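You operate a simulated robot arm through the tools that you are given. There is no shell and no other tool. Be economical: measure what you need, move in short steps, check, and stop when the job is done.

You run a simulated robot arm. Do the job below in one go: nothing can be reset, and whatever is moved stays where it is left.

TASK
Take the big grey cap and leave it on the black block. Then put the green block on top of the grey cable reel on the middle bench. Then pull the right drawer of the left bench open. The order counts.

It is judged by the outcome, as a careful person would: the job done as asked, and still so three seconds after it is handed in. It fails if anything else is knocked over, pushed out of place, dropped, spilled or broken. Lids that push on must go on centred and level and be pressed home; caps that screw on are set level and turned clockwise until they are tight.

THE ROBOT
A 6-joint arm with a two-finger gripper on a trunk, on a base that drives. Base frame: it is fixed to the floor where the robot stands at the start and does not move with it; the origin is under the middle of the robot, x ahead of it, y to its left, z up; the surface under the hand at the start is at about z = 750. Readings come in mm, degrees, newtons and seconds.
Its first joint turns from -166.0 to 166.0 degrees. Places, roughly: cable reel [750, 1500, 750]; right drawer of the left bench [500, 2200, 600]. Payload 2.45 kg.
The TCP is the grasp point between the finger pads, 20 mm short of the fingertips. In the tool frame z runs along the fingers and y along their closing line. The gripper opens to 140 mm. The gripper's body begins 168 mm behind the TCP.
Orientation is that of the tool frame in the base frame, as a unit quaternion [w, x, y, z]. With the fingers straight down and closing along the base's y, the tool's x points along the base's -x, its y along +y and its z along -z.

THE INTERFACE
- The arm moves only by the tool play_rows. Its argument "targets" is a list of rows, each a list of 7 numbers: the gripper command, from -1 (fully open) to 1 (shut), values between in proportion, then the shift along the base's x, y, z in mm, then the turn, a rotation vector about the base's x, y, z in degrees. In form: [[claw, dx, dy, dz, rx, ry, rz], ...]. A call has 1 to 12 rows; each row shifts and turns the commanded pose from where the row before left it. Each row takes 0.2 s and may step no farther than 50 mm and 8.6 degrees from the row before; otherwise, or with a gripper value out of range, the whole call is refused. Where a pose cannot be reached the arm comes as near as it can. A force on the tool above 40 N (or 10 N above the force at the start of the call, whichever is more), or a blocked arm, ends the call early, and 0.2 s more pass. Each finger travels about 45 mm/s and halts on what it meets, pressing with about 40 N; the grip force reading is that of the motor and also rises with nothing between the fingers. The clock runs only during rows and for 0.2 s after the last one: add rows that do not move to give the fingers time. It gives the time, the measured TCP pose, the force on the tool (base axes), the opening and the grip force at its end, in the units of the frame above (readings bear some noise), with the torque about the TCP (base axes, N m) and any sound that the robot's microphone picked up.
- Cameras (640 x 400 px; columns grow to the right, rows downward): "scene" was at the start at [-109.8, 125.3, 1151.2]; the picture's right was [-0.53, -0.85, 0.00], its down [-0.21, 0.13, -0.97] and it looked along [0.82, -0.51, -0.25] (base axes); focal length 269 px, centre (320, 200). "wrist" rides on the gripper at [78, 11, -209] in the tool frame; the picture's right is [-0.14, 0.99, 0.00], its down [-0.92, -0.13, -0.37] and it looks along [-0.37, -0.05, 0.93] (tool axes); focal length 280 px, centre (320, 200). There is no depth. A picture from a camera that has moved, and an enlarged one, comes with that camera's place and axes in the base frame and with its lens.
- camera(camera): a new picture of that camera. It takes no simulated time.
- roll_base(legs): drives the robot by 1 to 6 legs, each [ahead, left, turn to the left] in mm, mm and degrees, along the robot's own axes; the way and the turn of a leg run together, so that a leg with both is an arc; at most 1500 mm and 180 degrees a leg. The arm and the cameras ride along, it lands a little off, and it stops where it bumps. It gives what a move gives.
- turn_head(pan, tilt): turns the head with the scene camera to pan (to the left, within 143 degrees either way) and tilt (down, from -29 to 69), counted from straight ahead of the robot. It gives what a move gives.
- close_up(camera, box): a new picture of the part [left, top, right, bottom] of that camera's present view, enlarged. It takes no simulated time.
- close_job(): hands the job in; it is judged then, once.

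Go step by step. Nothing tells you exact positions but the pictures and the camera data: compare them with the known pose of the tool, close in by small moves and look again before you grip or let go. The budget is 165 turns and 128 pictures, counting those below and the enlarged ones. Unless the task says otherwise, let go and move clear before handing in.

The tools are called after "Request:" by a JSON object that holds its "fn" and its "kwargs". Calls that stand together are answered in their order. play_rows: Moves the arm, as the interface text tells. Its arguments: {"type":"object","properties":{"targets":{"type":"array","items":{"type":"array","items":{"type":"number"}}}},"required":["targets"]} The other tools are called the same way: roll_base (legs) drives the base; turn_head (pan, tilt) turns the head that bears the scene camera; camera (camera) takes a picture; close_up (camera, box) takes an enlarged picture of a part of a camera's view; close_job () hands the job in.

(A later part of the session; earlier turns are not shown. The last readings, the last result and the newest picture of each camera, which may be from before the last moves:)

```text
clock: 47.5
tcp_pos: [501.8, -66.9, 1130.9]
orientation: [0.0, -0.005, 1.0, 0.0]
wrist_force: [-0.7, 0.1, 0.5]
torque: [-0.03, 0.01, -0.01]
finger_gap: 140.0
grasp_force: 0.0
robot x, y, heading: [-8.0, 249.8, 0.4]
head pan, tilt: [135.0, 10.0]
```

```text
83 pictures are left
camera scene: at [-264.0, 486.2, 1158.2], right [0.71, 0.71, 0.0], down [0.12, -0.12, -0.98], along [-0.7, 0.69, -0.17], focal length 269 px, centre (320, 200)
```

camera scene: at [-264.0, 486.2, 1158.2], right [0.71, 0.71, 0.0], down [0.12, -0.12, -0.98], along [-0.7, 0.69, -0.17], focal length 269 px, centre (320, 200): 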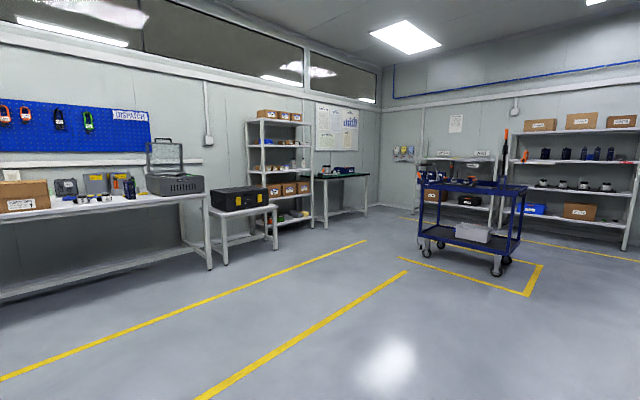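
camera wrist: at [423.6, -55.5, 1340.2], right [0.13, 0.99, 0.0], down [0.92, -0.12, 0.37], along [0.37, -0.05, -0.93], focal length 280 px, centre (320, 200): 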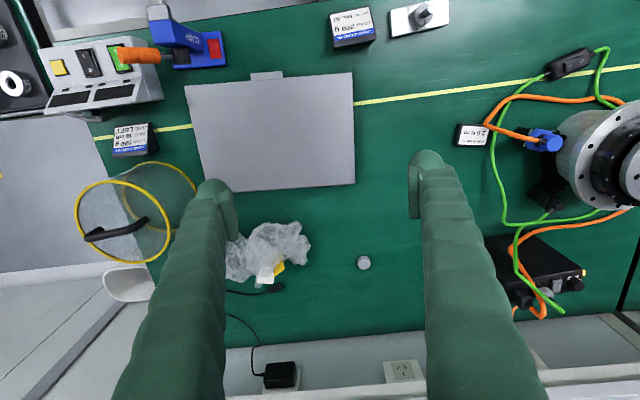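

The loose ribbed cap is on the right bench and the only green block is the green wedge on the side table. To find which black connector block has a bare port, I look at the actuators from above, starting with the right bench one.

Request:
{"fn": "roll_base", "kwargs": {"legs": [[-20, 410, 0]]}}

Request:
{"fn": "close_up", "kwargs": {"camera": "wrist", "box": [180, 60, 440, 330]}}

Request:
{"fn": "roll_base", "kwargs": {"legs": [[0, 550, 0]]}}

Request:
{"fn": "close_up", "kwargs": {"camera": "wrist", "box": [230, 100, 640, 350]}}

Request:
{"fn": "turn_head", "kwargs": {"pan": 0, "tilt": 25}}

Request:
{"fn": "close_up", "kwargs": {"camera": "scene", "box": [220, 120, 440, 260]}}

```text
clock: 50.1
tcp_pos: [480.8, 347.4, 1130.2]
orientation: [0.0, -0.011, 1.0, -0.001]
wrist_force: [0.5, -0.1, 0.1]
torque: [-0.02, -0.01, -0.03]
finger_gap: 140.2
grasp_force: 0.0
robot x, y, heading: [-32.3, 655.1, 1.0]
head pan, tilt: [135.0, 10.0]
```

```text
1.48 times, centred on (310, 195) of wrist
camera zoom: at [403.3, 357.2, 1340.3], right [0.12, 0.99, 0.0], down [0.92, -0.11, 0.37], along [0.37, -0.04, -0.93], focal length 415 px, centre (335, 207)
```

zoom: 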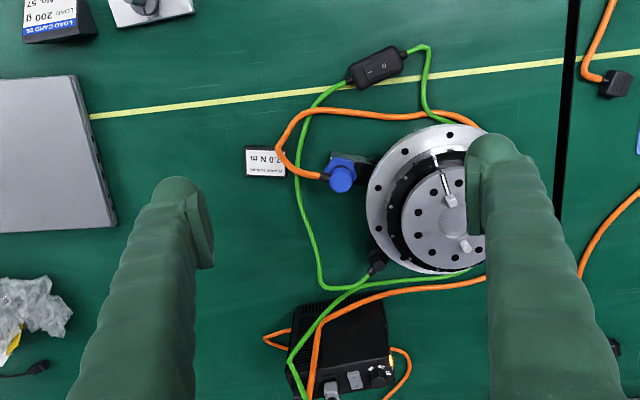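

```text
clock: 53.2
tcp_pos: [471.7, 889.0, 1131.0]
orientation: [0.0, -0.007, 1.0, -0.001]
wrist_force: [0.3, 0.4, -0.5]
torque: [0.01, 0.0, -0.02]
finger_gap: 139.9
grasp_force: 0.1
robot x, y, heading: [-40.4, 1196.8, 0.2]
head pan, tilt: [135.0, 10.0]
```

```text
1.56 times, centred on (435, 225) of wrist
camera zoom: at [394.5, 900.0, 1340.3], right [0.12, 0.99, 0.0], down [0.92, -0.11, 0.37], along [0.37, -0.05, -0.93], focal length 438 px, centre (140, 161)
```

zoom: 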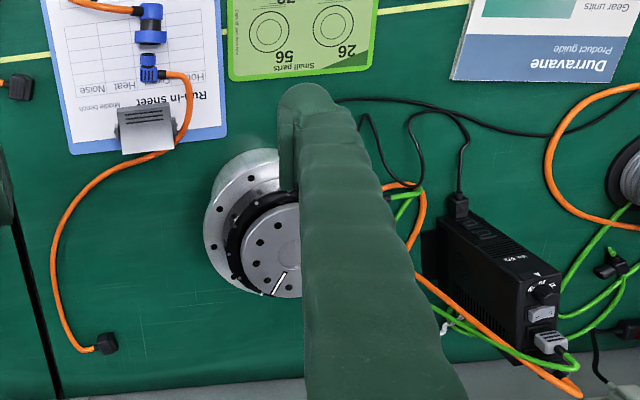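

```text
clock: 55.4
tcp_pos: [471.9, 889.4, 1130.3]
orientation: [0.0, -0.007, 1.0, -0.001]
wrist_force: [0.0, 0.2, -0.2]
torque: [0.0, 0.02, 0.02]
finger_gap: 140.1
grasp_force: 0.1
robot x, y, heading: [-40.2, 1198.2, 0.5]
head pan, tilt: [0.0, 25.0]
```

```text
2.86 times, centred on (330, 190) of scene
camera zoom: at [-136.9, 1374.2, 1133.8], right [0.01, -1.0, 0.0], down [-0.42, 0.0, -0.91], along [0.91, 0.01, -0.42], focal length 769 px, centre (291, 229)
```

zoom: 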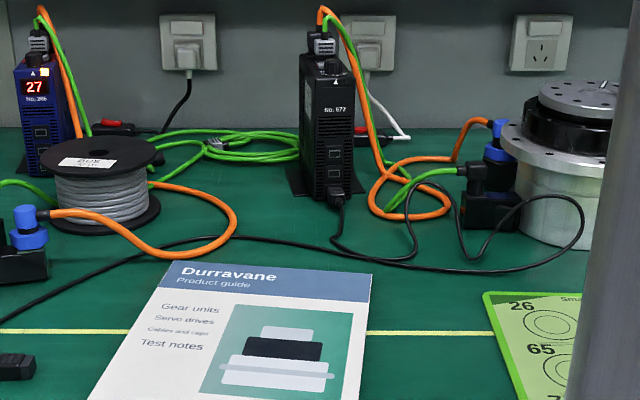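

The middle-right actuator's ports are both in use. Next the foam-side actuator and the left bench's right actuator.

Request:
{"fn": "roll_base", "kwargs": {"legs": [[0, 500, 0]]}}

Request:
{"fn": "turn_head", "kwargs": {"pan": 10, "tilt": 25}}

Request:
{"fn": "camera", "kwargs": {"camera": "scene"}}

Request:
{"fn": "close_up", "kwargs": {"camera": "scene", "box": [120, 120, 300, 240]}}

Request:
{"fn": "close_up", "kwargs": {"camera": "scene", "box": [300, 120, 480, 240]}}

Request:
{"fn": "close_up", "kwargs": {"camera": "wrist", "box": [230, 60, 640, 350]}}

```text
clock: 58.3
tcp_pos: [467.5, 1385.9, 1131.2]
orientation: [0.0, -0.006, 1.0, -0.002]
wrist_force: [0.5, -0.4, 0.3]
torque: [0.0, 0.0, 0.01]
finger_gap: 139.9
grasp_force: 0.1
robot x, y, heading: [-37.9, 1697.3, 0.6]
head pan, tilt: [0.0, 25.0]
```

```text
clock: 59.0
tcp_pos: [469.1, 1386.4, 1131.1]
orientation: [0.0, -0.007, 1.0, -0.001]
wrist_force: [-0.7, -0.1, 0.3]
torque: [0.02, 0.03, -0.03]
finger_gap: 140.2
grasp_force: 0.0
robot x, y, heading: [-44.1, 1695.4, 0.3]
head pan, tilt: [10.0, 25.0]
```

```text
79 pictures are left
camera scene: at [-142.2, 1886.2, 1133.8], right [0.18, -0.98, 0.0], down [-0.42, -0.08, -0.91], along [0.89, 0.16, -0.42], focal length 269 px, centre (320, 200)
```

scene: 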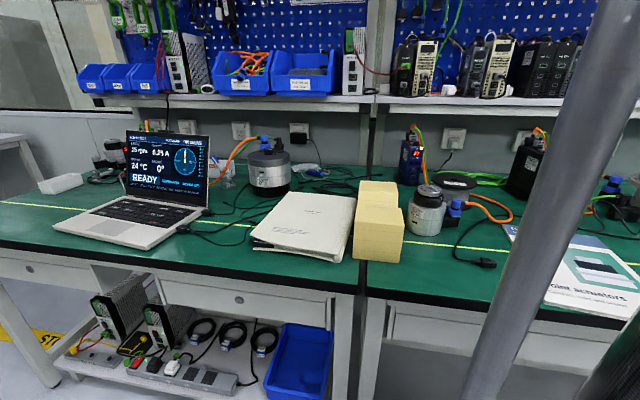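

```text
3.33 times, centred on (210, 180) of scene
camera zoom: at [-142.2, 1886.2, 1133.8], right [0.18, -0.98, 0.0], down [-0.42, -0.08, -0.91], along [0.89, 0.16, -0.42], focal length 897 px, centre (687, 267)
```

zoom: 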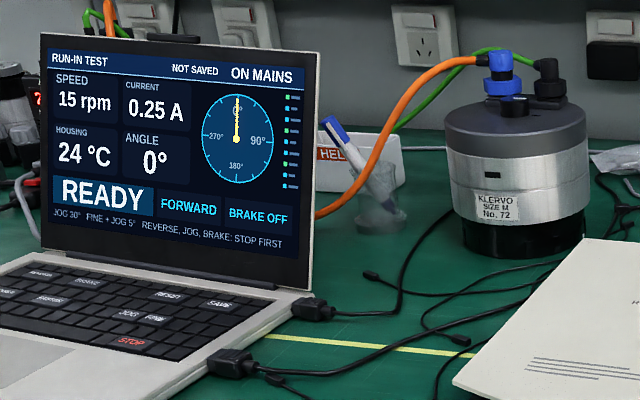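

```text
3.33 times, centred on (390, 180) of scene
camera zoom: at [-142.2, 1886.2, 1133.8], right [0.18, -0.98, 0.0], down [-0.42, -0.08, -0.91], along [0.89, 0.16, -0.42], focal length 897 px, centre (87, 267)
```

zoom: 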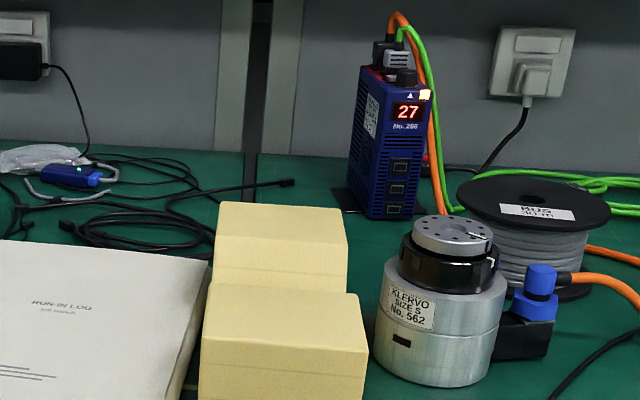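

```text
1.38 times, centred on (435, 205) of wrist
camera zoom: at [391.0, 1396.4, 1340.2], right [0.12, 0.99, 0.0], down [0.92, -0.11, 0.37], along [0.37, -0.05, -0.93], focal length 387 px, centre (161, 193)
```

zoom: 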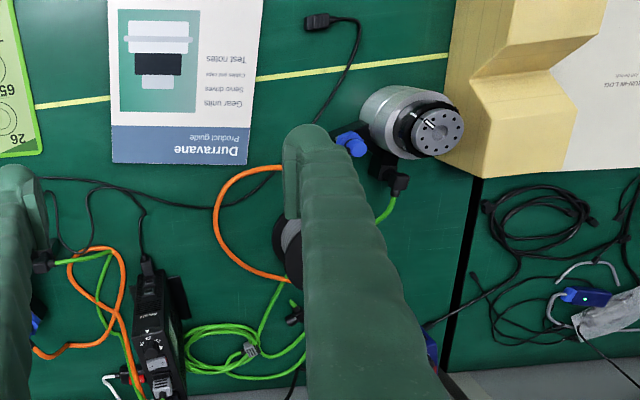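

All actuator ports are in use. I go back to the right end to inspect the side table, bubble wrap and load cards more closely.

Request:
{"fn": "roll_base", "kwargs": {"legs": [[0, -1400, 0], [0, -445, 0]]}}

Request:
{"fn": "turn_head", "kwargs": {"pan": -75, "tilt": 30}}

Request:
{"fn": "camera", "kwargs": {"camera": "scene"}}

Request:
{"fn": "camera", "kwargs": {"camera": "wrist"}}

```text
clock: 68.4
tcp_pos: [506.5, -461.5, 1131.1]
orientation: [-0.001, -0.017, 1.0, -0.001]
wrist_force: [0.1, 0.1, 0.2]
torque: [-0.02, -0.02, -0.01]
finger_gap: 140.1
grasp_force: 0.0
robot x, y, heading: [-10.4, -159.1, 1.3]
head pan, tilt: [10.0, 25.0]
```

```text
clock: 70.0
tcp_pos: [505.6, -462.6, 1129.8]
orientation: [0.0, -0.016, 1.0, -0.002]
wrist_force: [0.1, 0.1, -0.2]
torque: [-0.01, 0.0, 0.0]
finger_gap: 139.7
grasp_force: 0.1
robot x, y, heading: [-11.9, -158.1, 1.5]
head pan, tilt: [-75.0, 30.0]
```

```text
75 pictures are left
camera scene: at [-179.3, -78.7, 1125.8], right [-0.96, -0.29, 0.0], down [-0.14, 0.48, -0.87], along [0.25, -0.83, -0.5], focal length 269 px, centre (320, 200)
```

scene: 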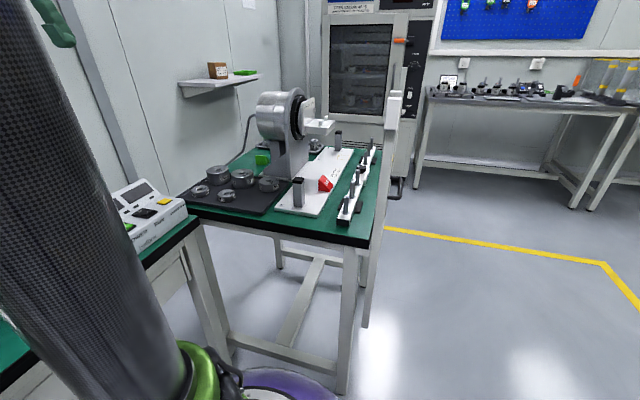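

```text
74 pictures are left
camera wrist: at [427.6, -453.3, 1340.2], right [0.1, 0.99, 0.0], down [0.92, -0.1, 0.37], along [0.37, -0.04, -0.93], focal length 280 px, centre (320, 200)
```

wrist: 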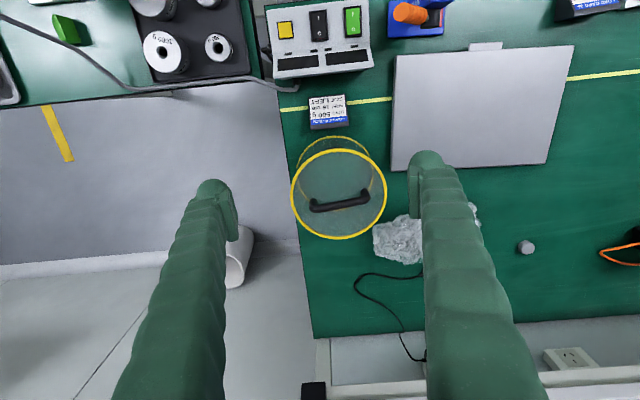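

Request:
{"fn": "close_up", "kwargs": {"camera": "scene", "box": [180, 80, 400, 230]}}

Request:
{"fn": "close_up", "kwargs": {"camera": "scene", "box": [310, 120, 400, 180]}}

Request:
{"fn": "close_up", "kwargs": {"camera": "wrist", "box": [0, 0, 260, 120]}}

```text
2.67 times, centred on (290, 155) of scene
camera zoom: at [-179.3, -78.7, 1125.8], right [-0.96, -0.29, 0.0], down [-0.14, 0.48, -0.87], along [0.25, -0.83, -0.5], focal length 718 px, centre (400, 320)
```

zoom: 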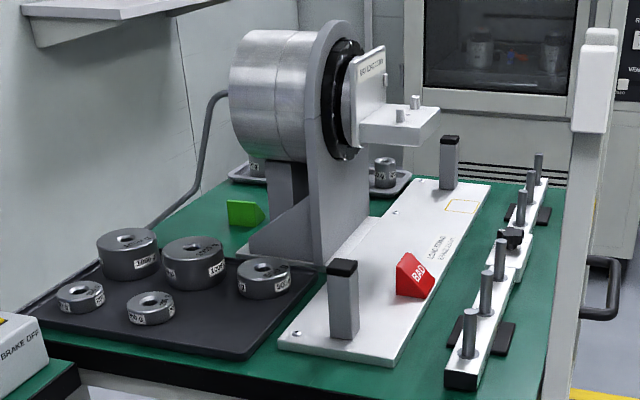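

```text
6.67 times, centred on (355, 150) of scene
camera zoom: at [-179.3, -78.7, 1125.8], right [-0.96, -0.29, 0.0], down [-0.14, 0.48, -0.87], along [0.25, -0.83, -0.5], focal length 1795 px, centre (87, 533)
```

zoom: 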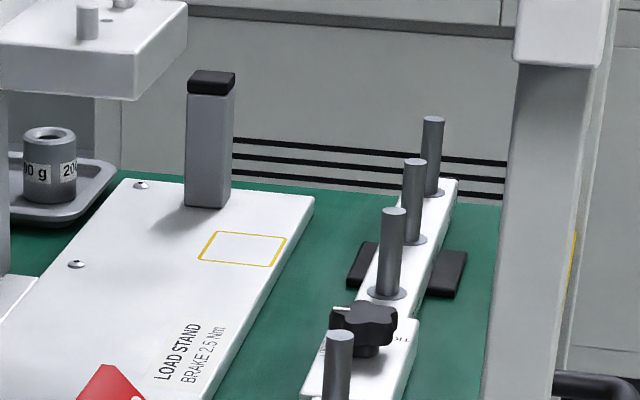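

```text
2.46 times, centred on (130, 60) of wrist
camera zoom: at [427.6, -453.3, 1340.2], right [0.1, 0.99, 0.0], down [0.92, -0.1, 0.37], along [0.37, -0.04, -0.93], focal length 690 px, centre (788, 545)
```

zoom: 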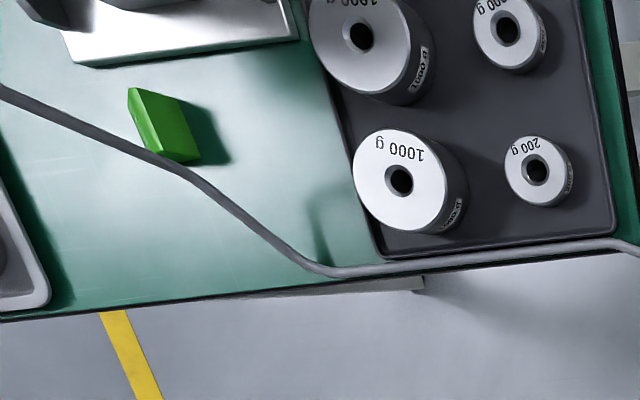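

The green block is the green wedge at about [270, -865]. I now look closely at the bubble wrap and the area near the loose cap.

Request:
{"fn": "close_up", "kwargs": {"camera": "wrist", "box": [350, 190, 560, 320]}}

Request:
{"fn": "turn_head", "kwargs": {"pan": 10, "tilt": 30}}

Request:
{"fn": "camera", "kwargs": {"camera": "scene"}}

Request:
{"fn": "close_up", "kwargs": {"camera": "scene", "box": [300, 120, 480, 290]}}

```text
3.05 times, centred on (455, 255) of wrist
camera zoom: at [427.6, -453.3, 1340.2], right [0.1, 0.99, 0.0], down [0.92, -0.1, 0.37], along [0.37, -0.04, -0.93], focal length 854 px, centre (-91, 32)
```

zoom: 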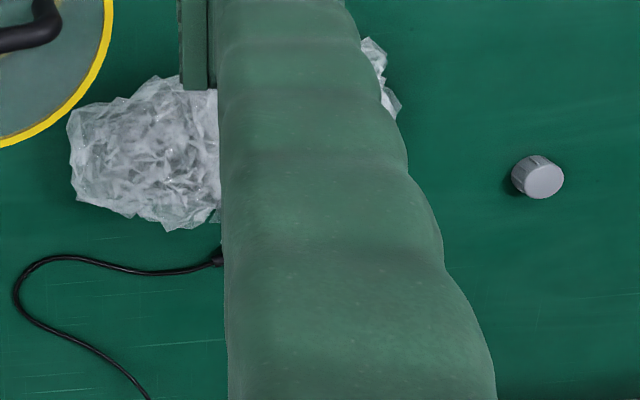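

```text
clock: 71.6
tcp_pos: [505.0, -461.6, 1130.0]
orientation: [0.0, -0.018, 1.0, 0.0]
wrist_force: [-0.6, -0.6, -0.4]
torque: [-0.02, -0.01, 0.03]
finger_gap: 140.0
grasp_force: 0.1
robot x, y, heading: [-12.5, -160.4, 1.4]
head pan, tilt: [10.0, 30.0]
```

```text
69 pictures are left
camera scene: at [-116.5, 26.0, 1125.8], right [0.2, -0.98, 0.0], down [-0.49, -0.1, -0.87], along [0.85, 0.17, -0.5], focal length 269 px, centre (320, 200)
```

scene: 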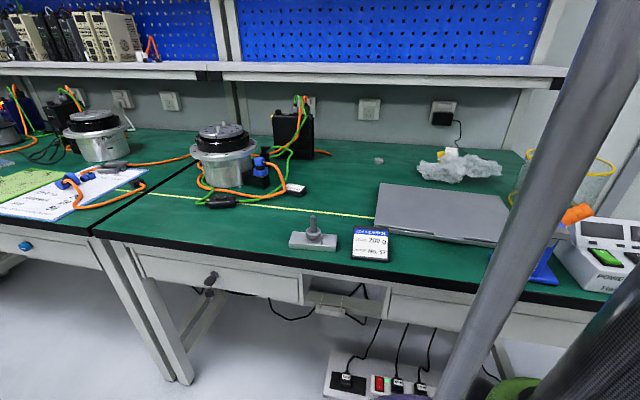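

```text
2.35 times, centred on (390, 205) of scene
camera zoom: at [-116.5, 26.0, 1125.8], right [0.2, -0.98, 0.0], down [-0.49, -0.1, -0.87], along [0.85, 0.17, -0.5], focal length 633 px, centre (155, 188)
```

zoom: 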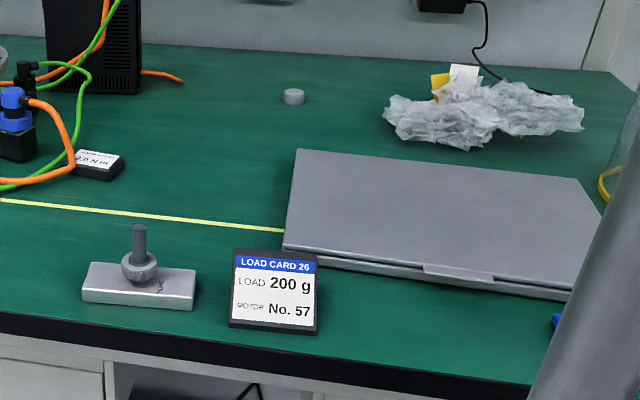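

Before driving off, I zoom in on the right-bench actuator's connector block and the flat black "2.0 N m" block.

Request:
{"fn": "close_up", "kwargs": {"camera": "scene", "box": [215, 140, 315, 205]}}

Request:
{"fn": "close_up", "kwargs": {"camera": "scene", "box": [20, 90, 160, 200]}}

```text
6.15 times, centred on (265, 172) of scene
camera zoom: at [-116.5, 26.0, 1125.8], right [0.2, -0.98, 0.0], down [-0.49, -0.1, -0.87], along [0.85, 0.17, -0.5], focal length 1657 px, centre (658, 369)
```

zoom: 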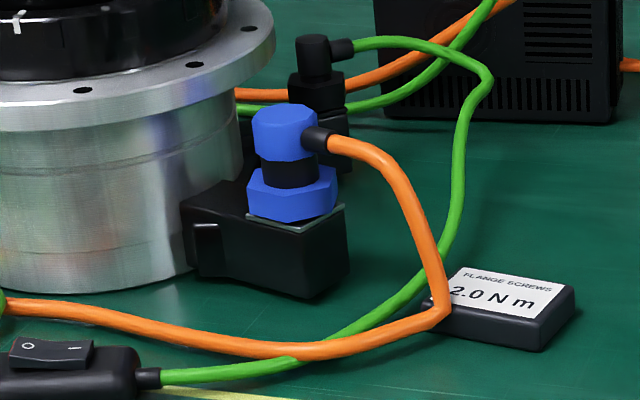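

```text
3.64 times, centred on (90, 145) of scene
camera zoom: at [-116.5, 26.0, 1125.8], right [0.2, -0.98, 0.0], down [-0.49, -0.1, -0.87], along [0.85, 0.17, -0.5], focal length 979 px, centre (1156, 400)
```

zoom: 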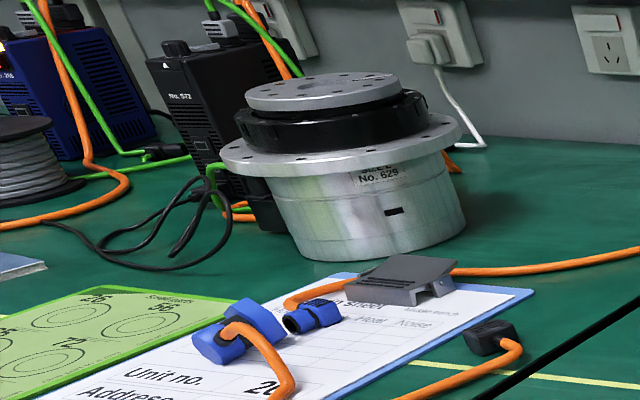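

The flat black "2.0 N m" block next to the loose cap is a plausible target, but I check the spare actuators at the left bench's end first to rule out a bare port.

Request:
{"fn": "roll_base", "kwargs": {"legs": [[-20, 1400, -1.4], [0, 1350, 0]]}}

Request:
{"fn": "turn_head", "kwargs": {"pan": 10, "tilt": 25}}

Request:
{"fn": "camera", "kwargs": {"camera": "scene"}}

Request:
{"fn": "camera", "kwargs": {"camera": "wrist"}}

```text
clock: 84.9
tcp_pos: [473.0, 2255.4, 1130.7]
orientation: [0.001, 0.008, 1.0, -0.001]
wrist_force: [-0.2, 0.2, -1.0]
torque: [0.01, 0.01, 0.0]
finger_gap: 140.0
grasp_force: 0.1
robot x, y, heading: [-32.7, 2582.8, -1.0]
head pan, tilt: [10.0, 30.0]
```

```text
clock: 85.5
tcp_pos: [473.4, 2255.6, 1130.3]
orientation: [0.0, 0.007, 1.0, 0.0]
wrist_force: [-0.1, 0.2, -0.4]
torque: [-0.01, 0.01, -0.01]
finger_gap: 140.2
grasp_force: 0.0
robot x, y, heading: [-29.9, 2580.3, -1.2]
head pan, tilt: [10.0, 25.0]
```

```text
65 pictures are left
camera scene: at [-123.6, 2771.9, 1133.8], right [0.15, -0.99, 0.0], down [-0.42, -0.07, -0.91], along [0.9, 0.14, -0.42], focal length 269 px, centre (320, 200)
```

scene: 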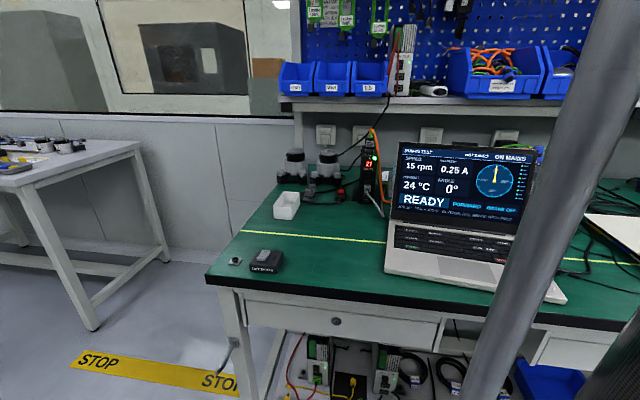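

```text
64 pictures are left
camera wrist: at [395.9, 2267.6, 1340.2], right [0.15, 0.99, 0.0], down [0.92, -0.14, 0.37], along [0.37, -0.06, -0.93], focal length 280 px, centre (320, 200)
```

wrist: 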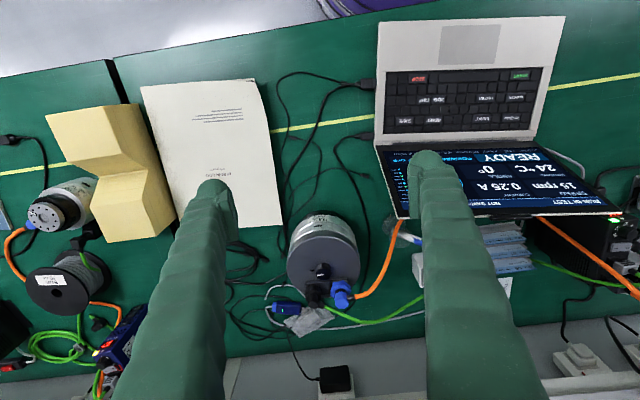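

Request:
{"fn": "close_up", "kwargs": {"camera": "scene", "box": [215, 140, 385, 280]}}

Request:
{"fn": "close_up", "kwargs": {"camera": "scene", "box": [270, 140, 350, 200]}}

Request:
{"fn": "close_up", "kwargs": {"camera": "scene", "box": [0, 125, 110, 195]}}

Request:
{"fn": "close_up", "kwargs": {"camera": "wrist", "box": [200, 180, 440, 350]}}

```text
2.86 times, centred on (300, 210) of scene
camera zoom: at [-123.6, 2771.9, 1133.8], right [0.15, -0.99, 0.0], down [-0.42, -0.07, -0.91], along [0.9, 0.14, -0.42], focal length 769 px, centre (377, 171)
```

zoom: 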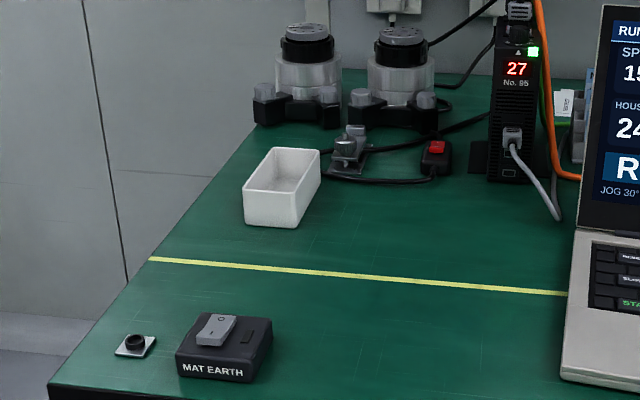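

```text
6.67 times, centred on (310, 170) of scene
camera zoom: at [-123.6, 2771.9, 1133.8], right [0.15, -0.99, 0.0], down [-0.42, -0.07, -0.91], along [0.9, 0.14, -0.42], focal length 1795 px, centre (387, 400)
```

zoom: 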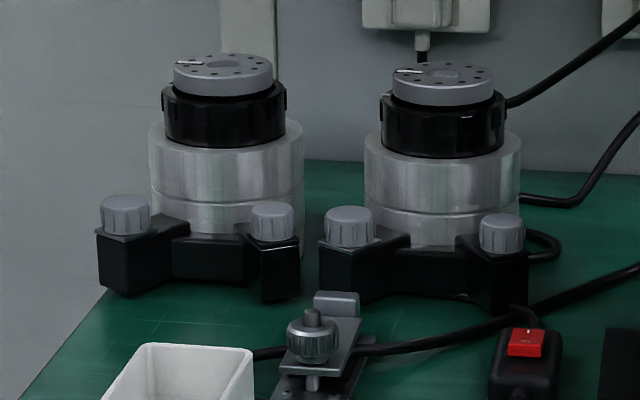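

```text
5.71 times, centred on (55, 160) of scene
camera zoom: at [-123.6, 2771.9, 1133.8], right [0.15, -0.99, 0.0], down [-0.42, -0.07, -0.91], along [0.9, 0.14, -0.42], focal length 1538 px, centre (1834, 429)
```

zoom: 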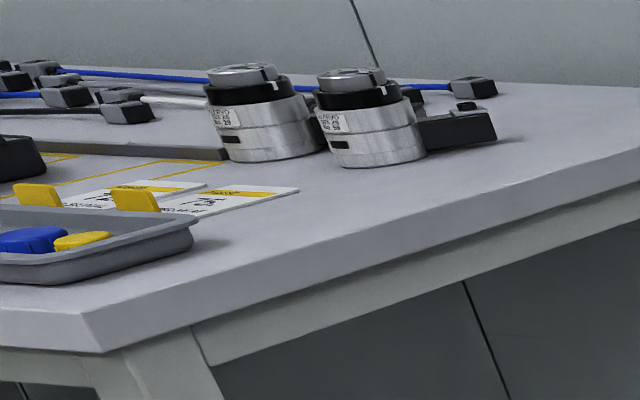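

```text
2.35 times, centred on (320, 265) of wrist
camera zoom: at [395.9, 2267.6, 1340.2], right [0.15, 0.99, 0.0], down [0.92, -0.14, 0.37], along [0.37, -0.06, -0.93], focal length 660 px, centre (320, 47)
```

zoom: 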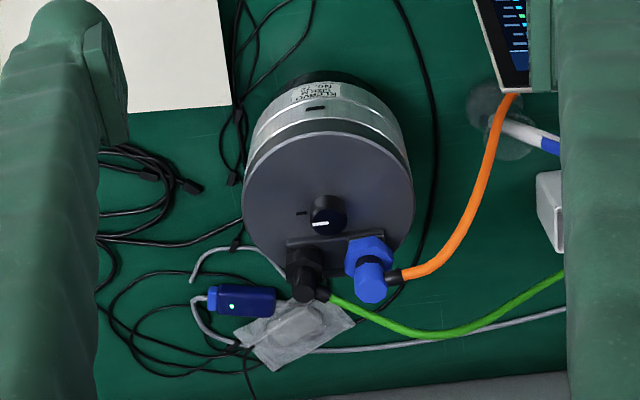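

Spare blocks there are fully capped. So the loose ribbed cap at about [829, -3] is the big grey cap, and the flat black "2.0 N m" block at about [552, 238] is the one block with a top that can carry it. I drive back to work there.

Request:
{"fn": "roll_base", "kwargs": {"legs": [[0, -1400, 1.2], [10, -1050, 0]]}}

Request:
{"fn": "turn_head", "kwargs": {"pan": -5, "tilt": 28}}

Request:
{"fn": "camera", "kwargs": {"camera": "scene"}}

```text
clock: 97.3
tcp_pos: [488.5, -139.4, 1130.2]
orientation: [0.0, -0.008, 1.0, -0.001]
wrist_force: [0.1, -0.1, -0.2]
torque: [0.02, 0.0, -0.03]
finger_gap: 139.9
grasp_force: 0.1
robot x, y, heading: [-22.3, 167.1, 0.8]
head pan, tilt: [10.0, 25.0]
```

```text
clock: 98.1
tcp_pos: [487.4, -139.6, 1130.1]
orientation: [0.0, -0.008, 1.0, -0.001]
wrist_force: [-0.2, 0.3, -0.3]
torque: [0.04, -0.06, 0.03]
finger_gap: 139.9
grasp_force: 0.0
robot x, y, heading: [-26.7, 169.6, 0.7]
head pan, tilt: [-5.0, 28.0]
```

```text
59 pictures are left
camera scene: at [-124.5, 334.8, 1129.0], right [-0.07, -1.0, 0.0], down [-0.47, 0.04, -0.88], along [0.88, -0.07, -0.47], focal length 269 px, centre (320, 200)
```

scene: 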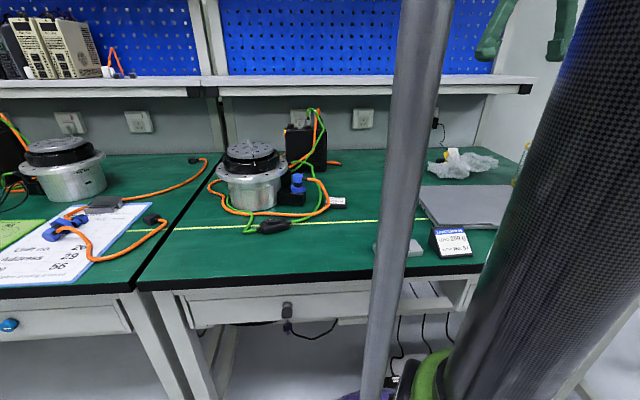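

I move the arm down and forward to in front of the cap, tilting the fingers 20° forward so that the hand stays clear of the shelf.

Request:
{"fn": "play_rows", "kwargs": {"targets": [[-1, 25, 20, -25, 0, -5, 0], [-1, 25, 20, -25, 0, -5, 0], [-1, 25, 20, -30, 0, -5, 0], [-1, 25, 20, -30, 0, -5, 0], [-1, 25, 20, -30, 0, 0, 0], [-1, 25, 20, -30, 0, 0, 0], [-1, 25, 16, -30, 0, 0, 0], [-1, 0, 0, 0, 0, 0, 0]]}}

Request:
{"fn": "camera", "kwargs": {"camera": "wrist"}}

Request:
{"fn": "camera", "kwargs": {"camera": "scene"}}

```text
clock: 99.9
tcp_pos: [661.7, -2.3, 932.5]
orientation: [0.173, -0.008, 0.985, -0.002]
wrist_force: [0.4, -0.7, -1.3]
torque: [0.02, 0.01, 0.0]
finger_gap: 140.2
grasp_force: 0.0
robot x, y, heading: [-25.5, 166.3, 1.1]
head pan, tilt: [-5.0, 28.0]
```

```text
58 pictures are left
camera wrist: at [518.0, 7.8, 1101.9], right [0.11, 0.99, 0.04], down [0.74, -0.11, 0.66], along [0.66, -0.05, -0.75], focal length 280 px, centre (320, 200)
```

wrist: 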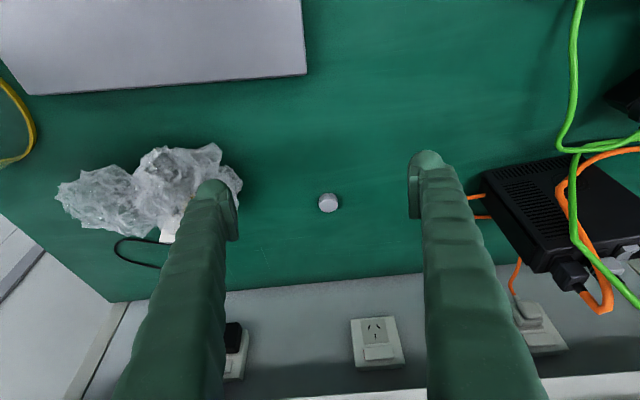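

```text
57 pictures are left
camera scene: at [-124.6, 334.8, 1129.0], right [-0.08, -1.0, 0.0], down [-0.47, 0.04, -0.88], along [0.88, -0.07, -0.47], focal length 269 px, centre (320, 200)
```

scene: 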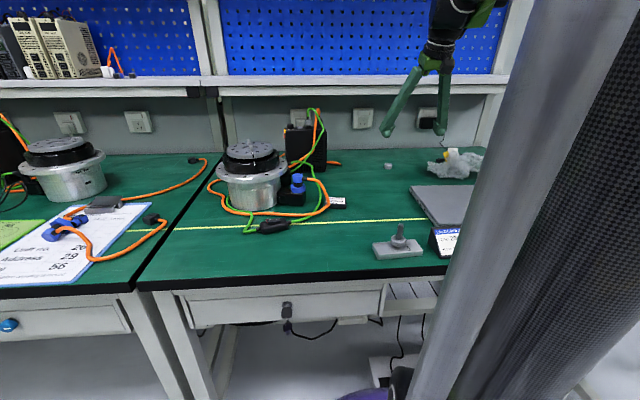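

The cap sits at about [822, -3]. I narrow the fingers to about 80 mm (to clear the bubble wrap) and move in over it.

Request:
{"fn": "play_rows", "kwargs": {"targets": [[-0.1, 20, 0, -15, 0, 0, 0], [-0.1, 20, 0, -15, 0, 0, 0], [-0.1, 20, 0, -15, 0, 0, 0], [-0.1, 25, 0, -20, 0, 0, 0], [-0.1, 25, 0, -20, 0, 0, 0], [-0.1, 25, 0, -20, 0, 0, 0], [-0.1, 20, 0, -15, 0, 0, 0], [-0.1, 0, 0, 0, 0, 0, 0], [-0.1, 0, 0, 0, 0, 0, 0]]}}

Request:
{"fn": "camera", "kwargs": {"camera": "wrist"}}

Request:
{"fn": "close_up", "kwargs": {"camera": "scene", "box": [340, 60, 500, 200]}}

```text
clock: 101.9
tcp_pos: [818.6, -2.6, 810.2]
orientation: [0.174, -0.01, 0.985, -0.002]
wrist_force: [-0.2, 0.6, -0.4]
torque: [0.03, -0.05, 0.01]
finger_gap: 76.9
grasp_force: 0.1
robot x, y, heading: [-22.9, 166.7, 0.9]
head pan, tilt: [-5.0, 28.0]
```

```text
56 pictures are left
camera wrist: at [674.1, 6.7, 980.2], right [0.11, 0.99, 0.04], down [0.74, -0.11, 0.66], along [0.66, -0.05, -0.75], focal length 280 px, centre (320, 200)
```

wrist: 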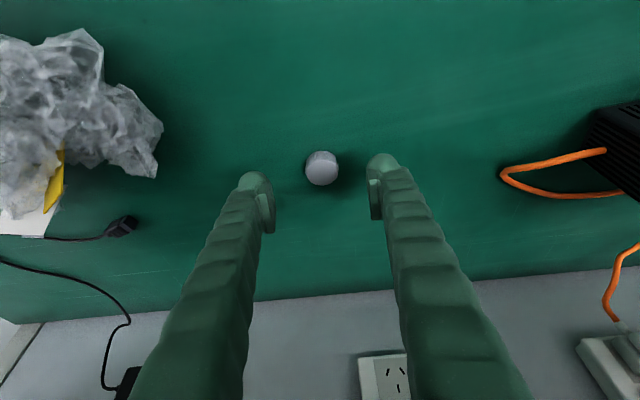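

```text
2.86 times, centred on (420, 130) of scene
camera zoom: at [-124.5, 334.8, 1129.0], right [-0.08, -1.0, 0.0], down [-0.47, 0.04, -0.88], along [0.88, -0.07, -0.47], focal length 769 px, centre (34, 400)
```

zoom: 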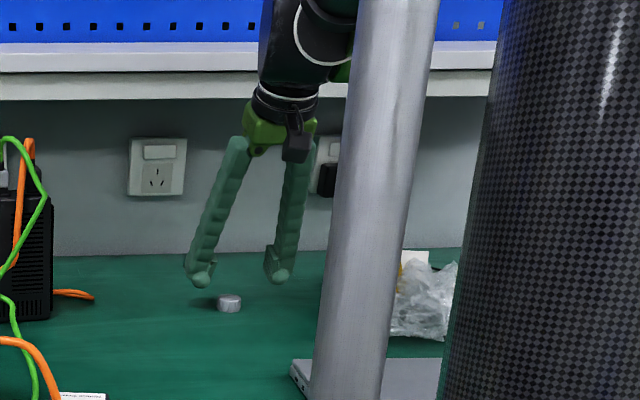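

Fingers straddle the cap. I go down 32 mm and close slowly.

Request:
{"fn": "play_rows", "kwargs": {"targets": [[-0.1, 3, 0, -12, 0, 0, 0], [-0.1, 2, 0, -12, 0, 0, 0], [-0.1, 0, 0, -8, 0, 0, 0], [-0.1, 0, 0, 0, 0, 0, 0]]}}

Request:
{"fn": "camera", "kwargs": {"camera": "wrist"}}

```text
clock: 102.9
tcp_pos: [822.3, -3.0, 777.7]
orientation: [0.174, -0.009, 0.985, -0.002]
wrist_force: [0.2, -0.7, 0.2]
torque: [0.01, 0.01, 0.0]
finger_gap: 77.0
grasp_force: 0.0
robot x, y, heading: [-25.0, 169.6, 0.7]
head pan, tilt: [-5.0, 28.0]
```

```text
54 pictures are left
camera wrist: at [678.6, 6.7, 948.4], right [0.11, 0.99, 0.04], down [0.74, -0.11, 0.66], along [0.66, -0.05, -0.75], focal length 280 px, centre (320, 200)
```

wrist: 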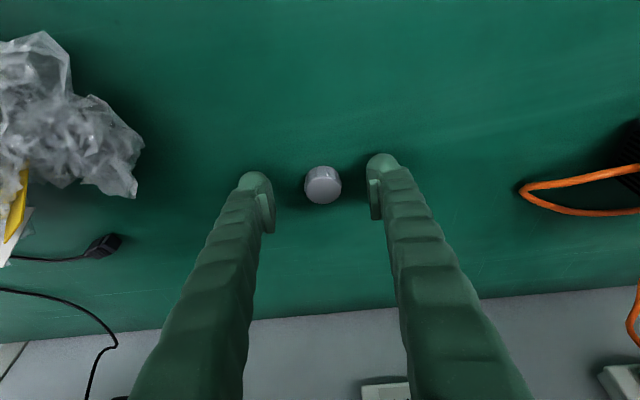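

Request:
{"fn": "play_rows", "kwargs": {"targets": [[-0.1, 0, 1, -2, 0, 0, 0], [0.1, 0, 0, 0, 0, 0, 0], [0.3, 0, 0, 0, 0, 0, 0], [0.5, 0, 0, 0, 0, 0, 0], [0.6, 0, 0, 0, 0, 0, 0], [0.7, 0, 0, 0, 0, 0, 0], [0.8, 0, 0, 0, 0, 0, 0], [0.8, 0, 0, 0, 0, 0, 0]]}}

```text
clock: 104.7
tcp_pos: [822.1, -3.1, 775.6]
orientation: [0.174, -0.009, 0.985, -0.003]
wrist_force: [0.5, -0.1, -0.8]
torque: [0.0, 0.02, -0.05]
finger_gap: 25.9
grasp_force: 39.7
robot x, y, heading: [-20.4, 170.2, 0.7]
head pan, tilt: [-5.0, 28.0]
```

The cap is gripped (26 mm). I back out and up from under the shelf, then across toward the black block.

Request:
{"fn": "play_rows", "kwargs": {"targets": [[0.8, 0, 0, 8, 0, 0, 0], [0.8, -10, 0, 15, 0, 0, 0], [0.8, -25, 5, 20, 0, 0, 0], [0.8, -30, 20, 22, 0, 0, 0], [0.8, -30, 30, 22, 0, 0, 0], [0.8, -30, 35, 22, 0, 0, 0], [0.8, -30, 35, 10, 0, 0, 0], [0.8, -30, 35, 0, 0, 0, 0], [0.8, -30, 35, 0, 0, 0, 0], [0.8, -30, 30, 0, 0, 0, 0], [0.8, -25, 10, 0, 0, 0, 0], [0.8, 0, 0, 0, 0, 0, 0]]}}

Request:
{"fn": "camera", "kwargs": {"camera": "wrist"}}

Request:
{"fn": "close_up", "kwargs": {"camera": "scene", "box": [220, 100, 400, 240]}}

```text
refused: row 6 steps farther than a row can; nothing moved
```

```text
53 pictures are left
camera wrist: at [678.6, 7.4, 946.4], right [0.11, 0.99, 0.04], down [0.74, -0.11, 0.66], along [0.66, -0.05, -0.75], focal length 280 px, centre (320, 200)
```

wrist: 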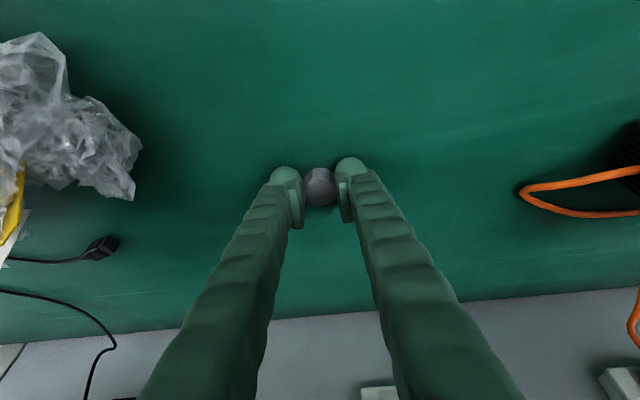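

```text
2.86 times, centred on (310, 170) of scene
camera zoom: at [-124.4, 334.8, 1129.0], right [-0.08, -1.0, 0.0], down [-0.47, 0.04, -0.88], along [0.88, -0.07, -0.47], focal length 769 px, centre (349, 286)
```

zoom: 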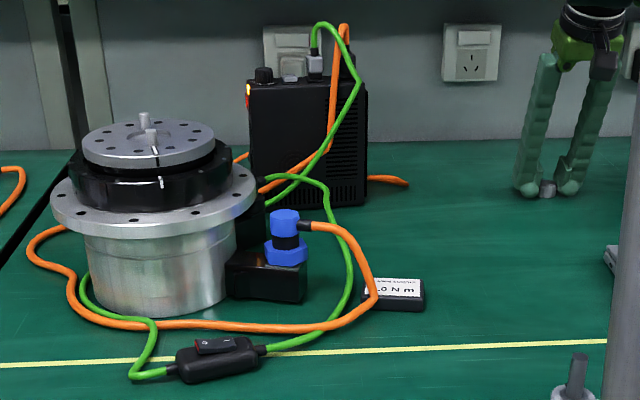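

I split the move into smaller steps.

Request:
{"fn": "play_rows", "kwargs": {"targets": [[0.8, 0, 0, 8, 0, 0, 0], [0.8, -10, 0, 15, 0, 0, 0], [0.8, -25, 5, 20, 0, 0, 0], [0.8, -30, 20, 20, 0, 0, 0], [0.8, -30, 30, 20, 0, 0, 0], [0.8, -30, 30, 20, 0, 0, 0], [0.8, -30, 30, 10, 0, 0, 0], [0.8, -30, 30, 0, 0, 0, 0], [0.8, -30, 30, 0, 0, 0, 0], [0.8, -30, 30, 0, 0, 0, 0], [0.8, -25, 20, 0, 0, 0, 0], [0.8, 0, 0, 0, 0, 0, 0]]}}

Request:
{"fn": "camera", "kwargs": {"camera": "wrist"}}

Request:
{"fn": "close_up", "kwargs": {"camera": "scene", "box": [220, 70, 400, 240]}}

```text
clock: 107.3
tcp_pos: [552.6, 220.8, 891.0]
orientation: [0.174, -0.009, 0.985, -0.002]
wrist_force: [0.3, 0.0, 0.7]
torque: [-0.03, -0.04, 0.02]
finger_gap: 14.1
grasp_force: 0.1
robot x, y, heading: [-25.5, 171.2, 0.7]
head pan, tilt: [-5.0, 28.0]
```

```text
51 pictures are left
camera wrist: at [408.2, 231.9, 1060.5], right [0.11, 0.99, 0.04], down [0.74, -0.11, 0.66], along [0.66, -0.05, -0.75], focal length 280 px, centre (320, 200)
```

wrist: 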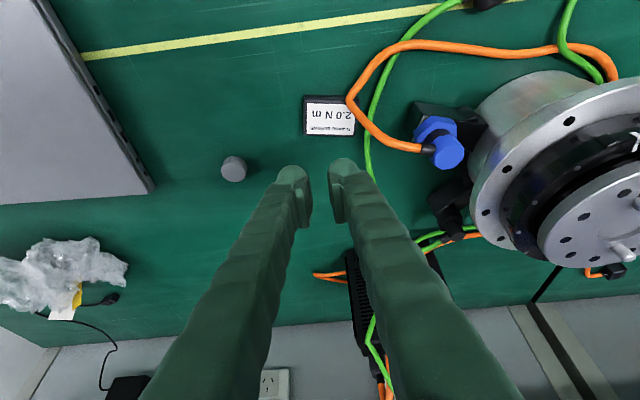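

```text
2.35 times, centred on (310, 155) of scene
camera zoom: at [-124.6, 334.8, 1129.0], right [-0.08, -1.0, 0.0], down [-0.47, 0.04, -0.88], along [0.88, -0.07, -0.47], focal length 633 px, centre (344, 306)
```

zoom: 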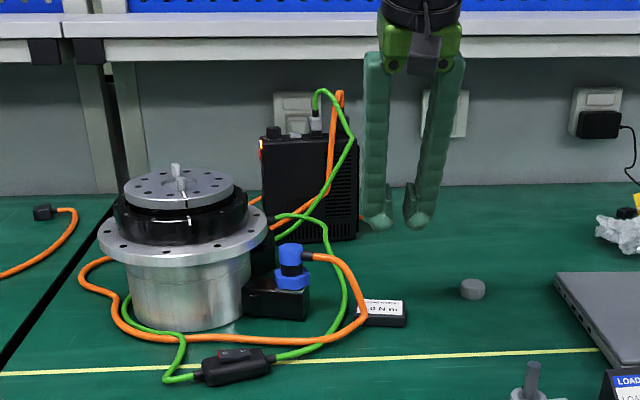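

The cap slipped out and lies at about [596, 112], fortunately in open space. I zoom in to see how it lies.

Request:
{"fn": "close_up", "kwargs": {"camera": "wrist", "box": [190, 80, 370, 200]}}

Request:
{"fn": "close_up", "kwargs": {"camera": "scene", "box": [310, 160, 380, 210]}}

```text
3.33 times, centred on (280, 140) of wrist
camera zoom: at [408.2, 231.9, 1060.5], right [0.11, 0.99, 0.04], down [0.74, -0.11, 0.66], along [0.66, -0.05, -0.75], focal length 935 px, centre (453, 400)
```

zoom: 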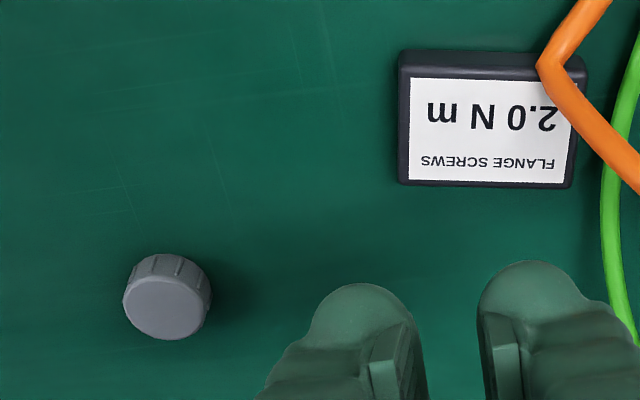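

```text
8.00 times, centred on (345, 185) of scene
camera zoom: at [-124.6, 334.8, 1129.0], right [-0.08, -1.0, 0.0], down [-0.47, 0.04, -0.88], along [0.88, -0.07, -0.47], focal length 2154 px, centre (120, 320)
```

zoom: 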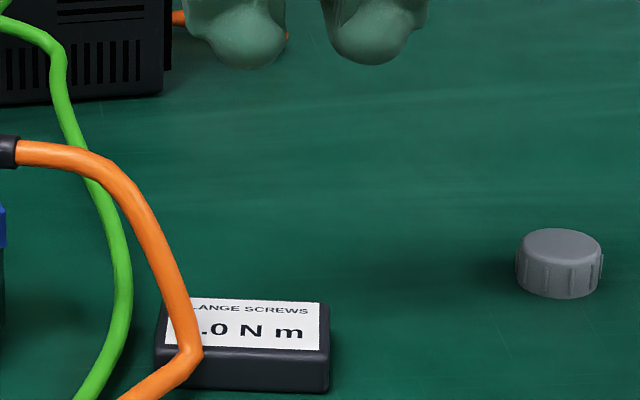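

The cap stands upright. I straighten the tool to vertical for a deeper grip, open to 80 mm and go above it.

Request:
{"fn": "play_rows", "kwargs": {"targets": [[0.3, 10, -25, 0, 0, 5, 0], [0, 10, -25, 0, 0, 5, 0], [-0.1, 10, -25, -10, 0, 5, 0], [-0.1, 10, -25, -20, 0, 5, 0], [-0.1, 4, -9, -20, 0, 0, 0], [-0.1, 0, 0, -10, 0, 0, 0], [-0.1, 0, 0, 0, 0, 0, 0], [-0.1, 0, 0, 0, 0, 0, 0]]}}

Request:
{"fn": "camera", "kwargs": {"camera": "wrist"}}

```text
clock: 109.1
tcp_pos: [595.5, 112.3, 830.3]
orientation: [0.0, -0.009, 1.0, 0.0]
wrist_force: [1.1, -0.6, -0.6]
torque: [0.0, 0.02, 0.0]
finger_gap: 77.0
grasp_force: 0.0
robot x, y, heading: [-25.2, 165.7, 0.5]
head pan, tilt: [-5.0, 28.0]
```

```text
47 pictures are left
camera wrist: at [518.3, 123.0, 1039.8], right [0.12, 0.99, 0.0], down [0.92, -0.11, 0.37], along [0.37, -0.05, -0.93], focal length 280 px, centre (320, 200)
```

wrist: 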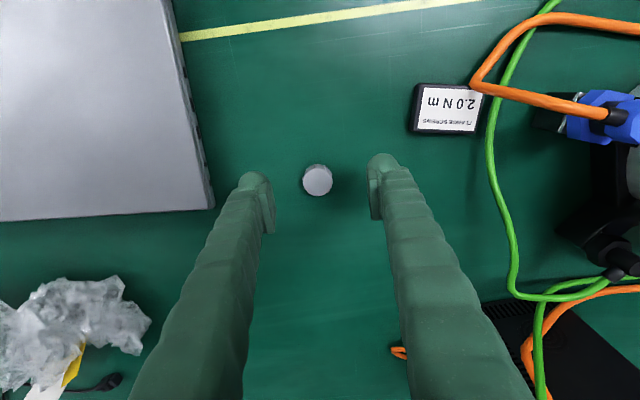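

Request:
{"fn": "play_rows", "kwargs": {"targets": [[-0.1, 5, -2, -15, 0, 0, 0], [-0.1, 5, -2, -15, 0, 0, 0], [-0.1, 1, 0, -15, 0, 0, 0], [-0.1, 0, 0, -8, 0, 0, 0], [-0.1, 0, 0, -5, 0, 0, 0], [-0.1, 0, 0, 0, 0, 0, 0]]}}

Request:
{"fn": "camera", "kwargs": {"camera": "wrist"}}

Request:
{"fn": "close_up", "kwargs": {"camera": "scene", "box": [330, 150, 400, 200]}}

```text
clock: 110.5
tcp_pos: [607.1, 110.6, 771.5]
orientation: [0.0, -0.009, 1.0, -0.001]
wrist_force: [-1.1, 0.1, -0.2]
torque: [-0.02, -0.01, 0.02]
finger_gap: 77.0
grasp_force: 0.1
robot x, y, heading: [-21.7, 166.8, 0.6]
head pan, tilt: [-5.0, 28.0]
```

```text
46 pictures are left
camera wrist: at [529.8, 120.3, 981.8], right [0.12, 0.99, 0.0], down [0.92, -0.11, 0.37], along [0.37, -0.05, -0.93], focal length 280 px, centre (320, 200)
```

wrist: 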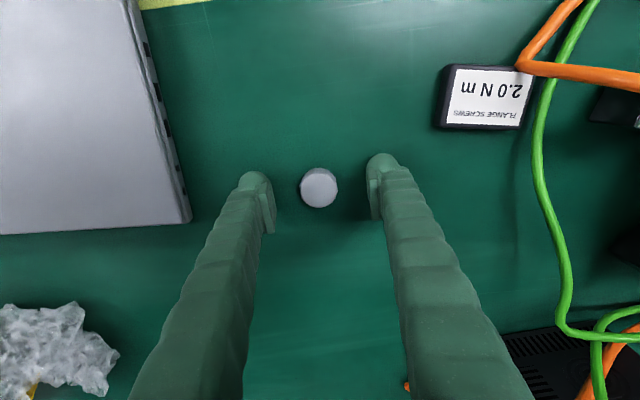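

```text
8.00 times, centred on (365, 175) of scene
camera zoom: at [-124.5, 334.8, 1129.0], right [-0.08, -1.0, 0.0], down [-0.47, 0.04, -0.88], along [0.88, -0.07, -0.47], focal length 2154 px, centre (-40, 400)
```

zoom: 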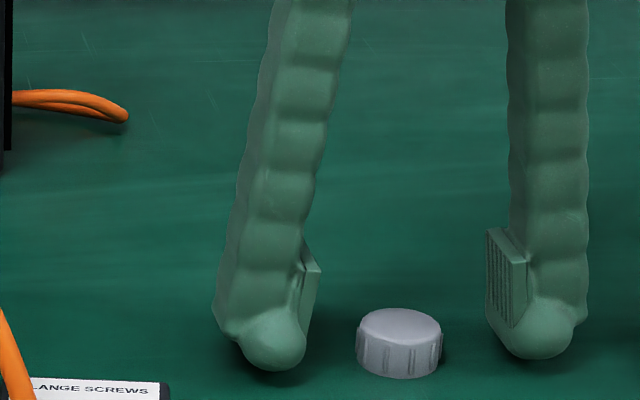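

The pads' lower parts will overlap the cap's upper half, well centred. I lower 1 mm, close fully and lift gently.

Request:
{"fn": "play_rows", "kwargs": {"targets": [[-0.1, -2, -1, -1, 0, 0, 0], [0.3, 0, 0, 0, 0, 0, 0], [0.6, 0, 0, 0, 0, 0, 0], [1, 0, 0, 0, 0, 0, 0], [1, 0, 0, 0, 0, 0, 0], [1, 0, 0, 0, 0, 0, 0], [1, 0, 0, 0, 0, 0, 0]]}}

Request:
{"fn": "close_up", "kwargs": {"camera": "scene", "box": [330, 150, 400, 200]}}

```text
clock: 112.1
tcp_pos: [605.6, 109.0, 771.0]
orientation: [0.001, -0.009, 1.0, -0.001]
wrist_force: [0.3, -0.2, 0.5]
torque: [0.0, 0.01, -0.02]
finger_gap: 27.2
grasp_force: 40.1
robot x, y, heading: [-24.8, 170.5, 0.6]
head pan, tilt: [-5.0, 28.0]
```

```text
8.00 times, centred on (365, 175) of scene
camera zoom: at [-124.5, 334.8, 1129.0], right [-0.08, -1.0, 0.0], down [-0.47, 0.04, -0.88], along [0.88, -0.07, -0.47], focal length 2154 px, centre (-40, 400)
```

zoom: 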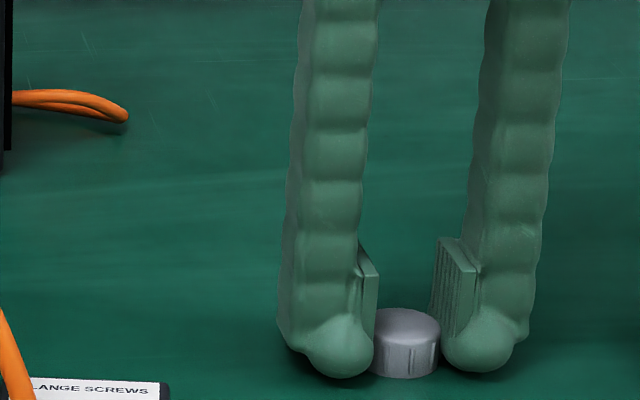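

Request:
{"fn": "play_rows", "kwargs": {"targets": [[1, 0, 0, 3, 0, 0, 0], [1, 0, 0, 5, 0, 0, 0], [1, 0, 0, 8, 0, 0, 0], [1, 0, 0, 8, 0, 0, 0], [1, 0, 0, 8, 0, 0, 0], [1, 0, 0, 0, 0, 0, 0]]}}

Request:
{"fn": "close_up", "kwargs": {"camera": "scene", "box": [330, 150, 400, 200]}}

```text
clock: 113.5
tcp_pos: [604.6, 108.6, 803.1]
orientation: [0.0, -0.009, 1.0, -0.001]
wrist_force: [-0.4, 0.3, -0.1]
torque: [0.03, -0.01, 0.0]
finger_gap: 27.2
grasp_force: 40.2
robot x, y, heading: [-25.5, 169.8, 0.6]
head pan, tilt: [-5.0, 28.0]
```

```text
8.00 times, centred on (365, 175) of scene
camera zoom: at [-124.5, 334.8, 1129.0], right [-0.08, -1.0, 0.0], down [-0.47, 0.04, -0.88], along [0.88, -0.07, -0.47], focal length 2154 px, centre (-40, 400)
```

zoom: 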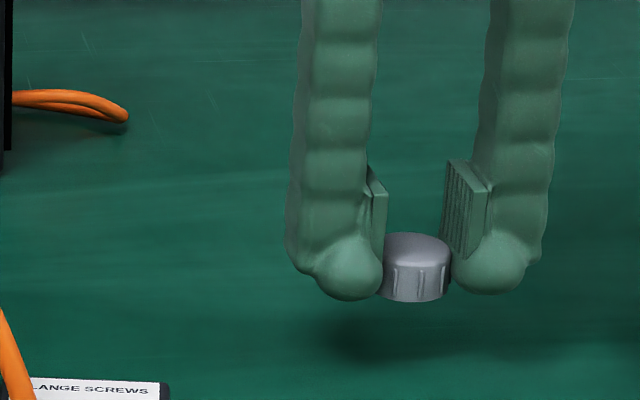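

The cap is lifted. I carry it slowly at low height over the black block.

Request:
{"fn": "play_rows", "kwargs": {"targets": [[1, -3, 5, 1, 0, 0, 0], [1, -5, 10, 2, 0, 0, 0], [1, -6, 12, 2, 0, 0, 0], [1, -6, 13, 0, 0, 0, 0], [1, -6, 14, 0, 0, 0, 0], [1, -6, 14, 0, 0, 0, 0], [1, -6, 14, 0, 0, 0, 0], [1, -6, 13, 0, 0, 0, 0], [1, -5, 10, 0, 0, 0, 0], [1, -3, 7, 0, 0, 0, 0], [1, 0, 0, 0, 0, 0, 0]]}}

Request:
{"fn": "close_up", "kwargs": {"camera": "scene", "box": [290, 140, 390, 220]}}

Request:
{"fn": "close_up", "kwargs": {"camera": "wrist", "box": [220, 120, 420, 260]}}

```text
clock: 115.9
tcp_pos: [553.3, 220.4, 807.9]
orientation: [0.0, -0.009, 1.0, 0.0]
wrist_force: [-0.6, 0.3, 0.7]
torque: [0.02, -0.01, 0.02]
finger_gap: 27.2
grasp_force: 40.0
robot x, y, heading: [-23.6, 167.9, 0.6]
head pan, tilt: [-5.0, 28.0]
```

```text
5.00 times, centred on (340, 180) of scene
camera zoom: at [-124.5, 334.9, 1129.0], right [-0.08, -1.0, 0.0], down [-0.47, 0.04, -0.88], along [0.88, -0.07, -0.47], focal length 1346 px, centre (220, 300)
```

zoom: 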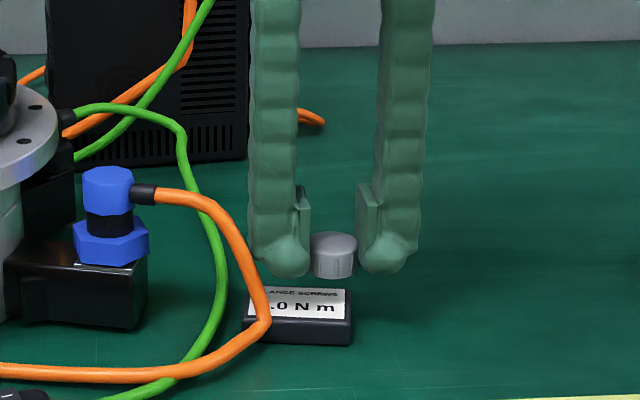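

```text
2.86 times, centred on (320, 190) of wrist
camera zoom: at [475.8, 230.2, 1016.5], right [0.12, 0.99, 0.0], down [0.92, -0.11, 0.37], along [0.37, -0.05, -0.93], focal length 801 px, centre (320, 229)
```

zoom: 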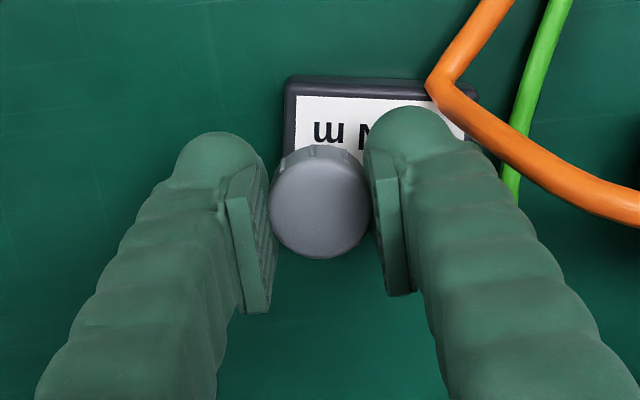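

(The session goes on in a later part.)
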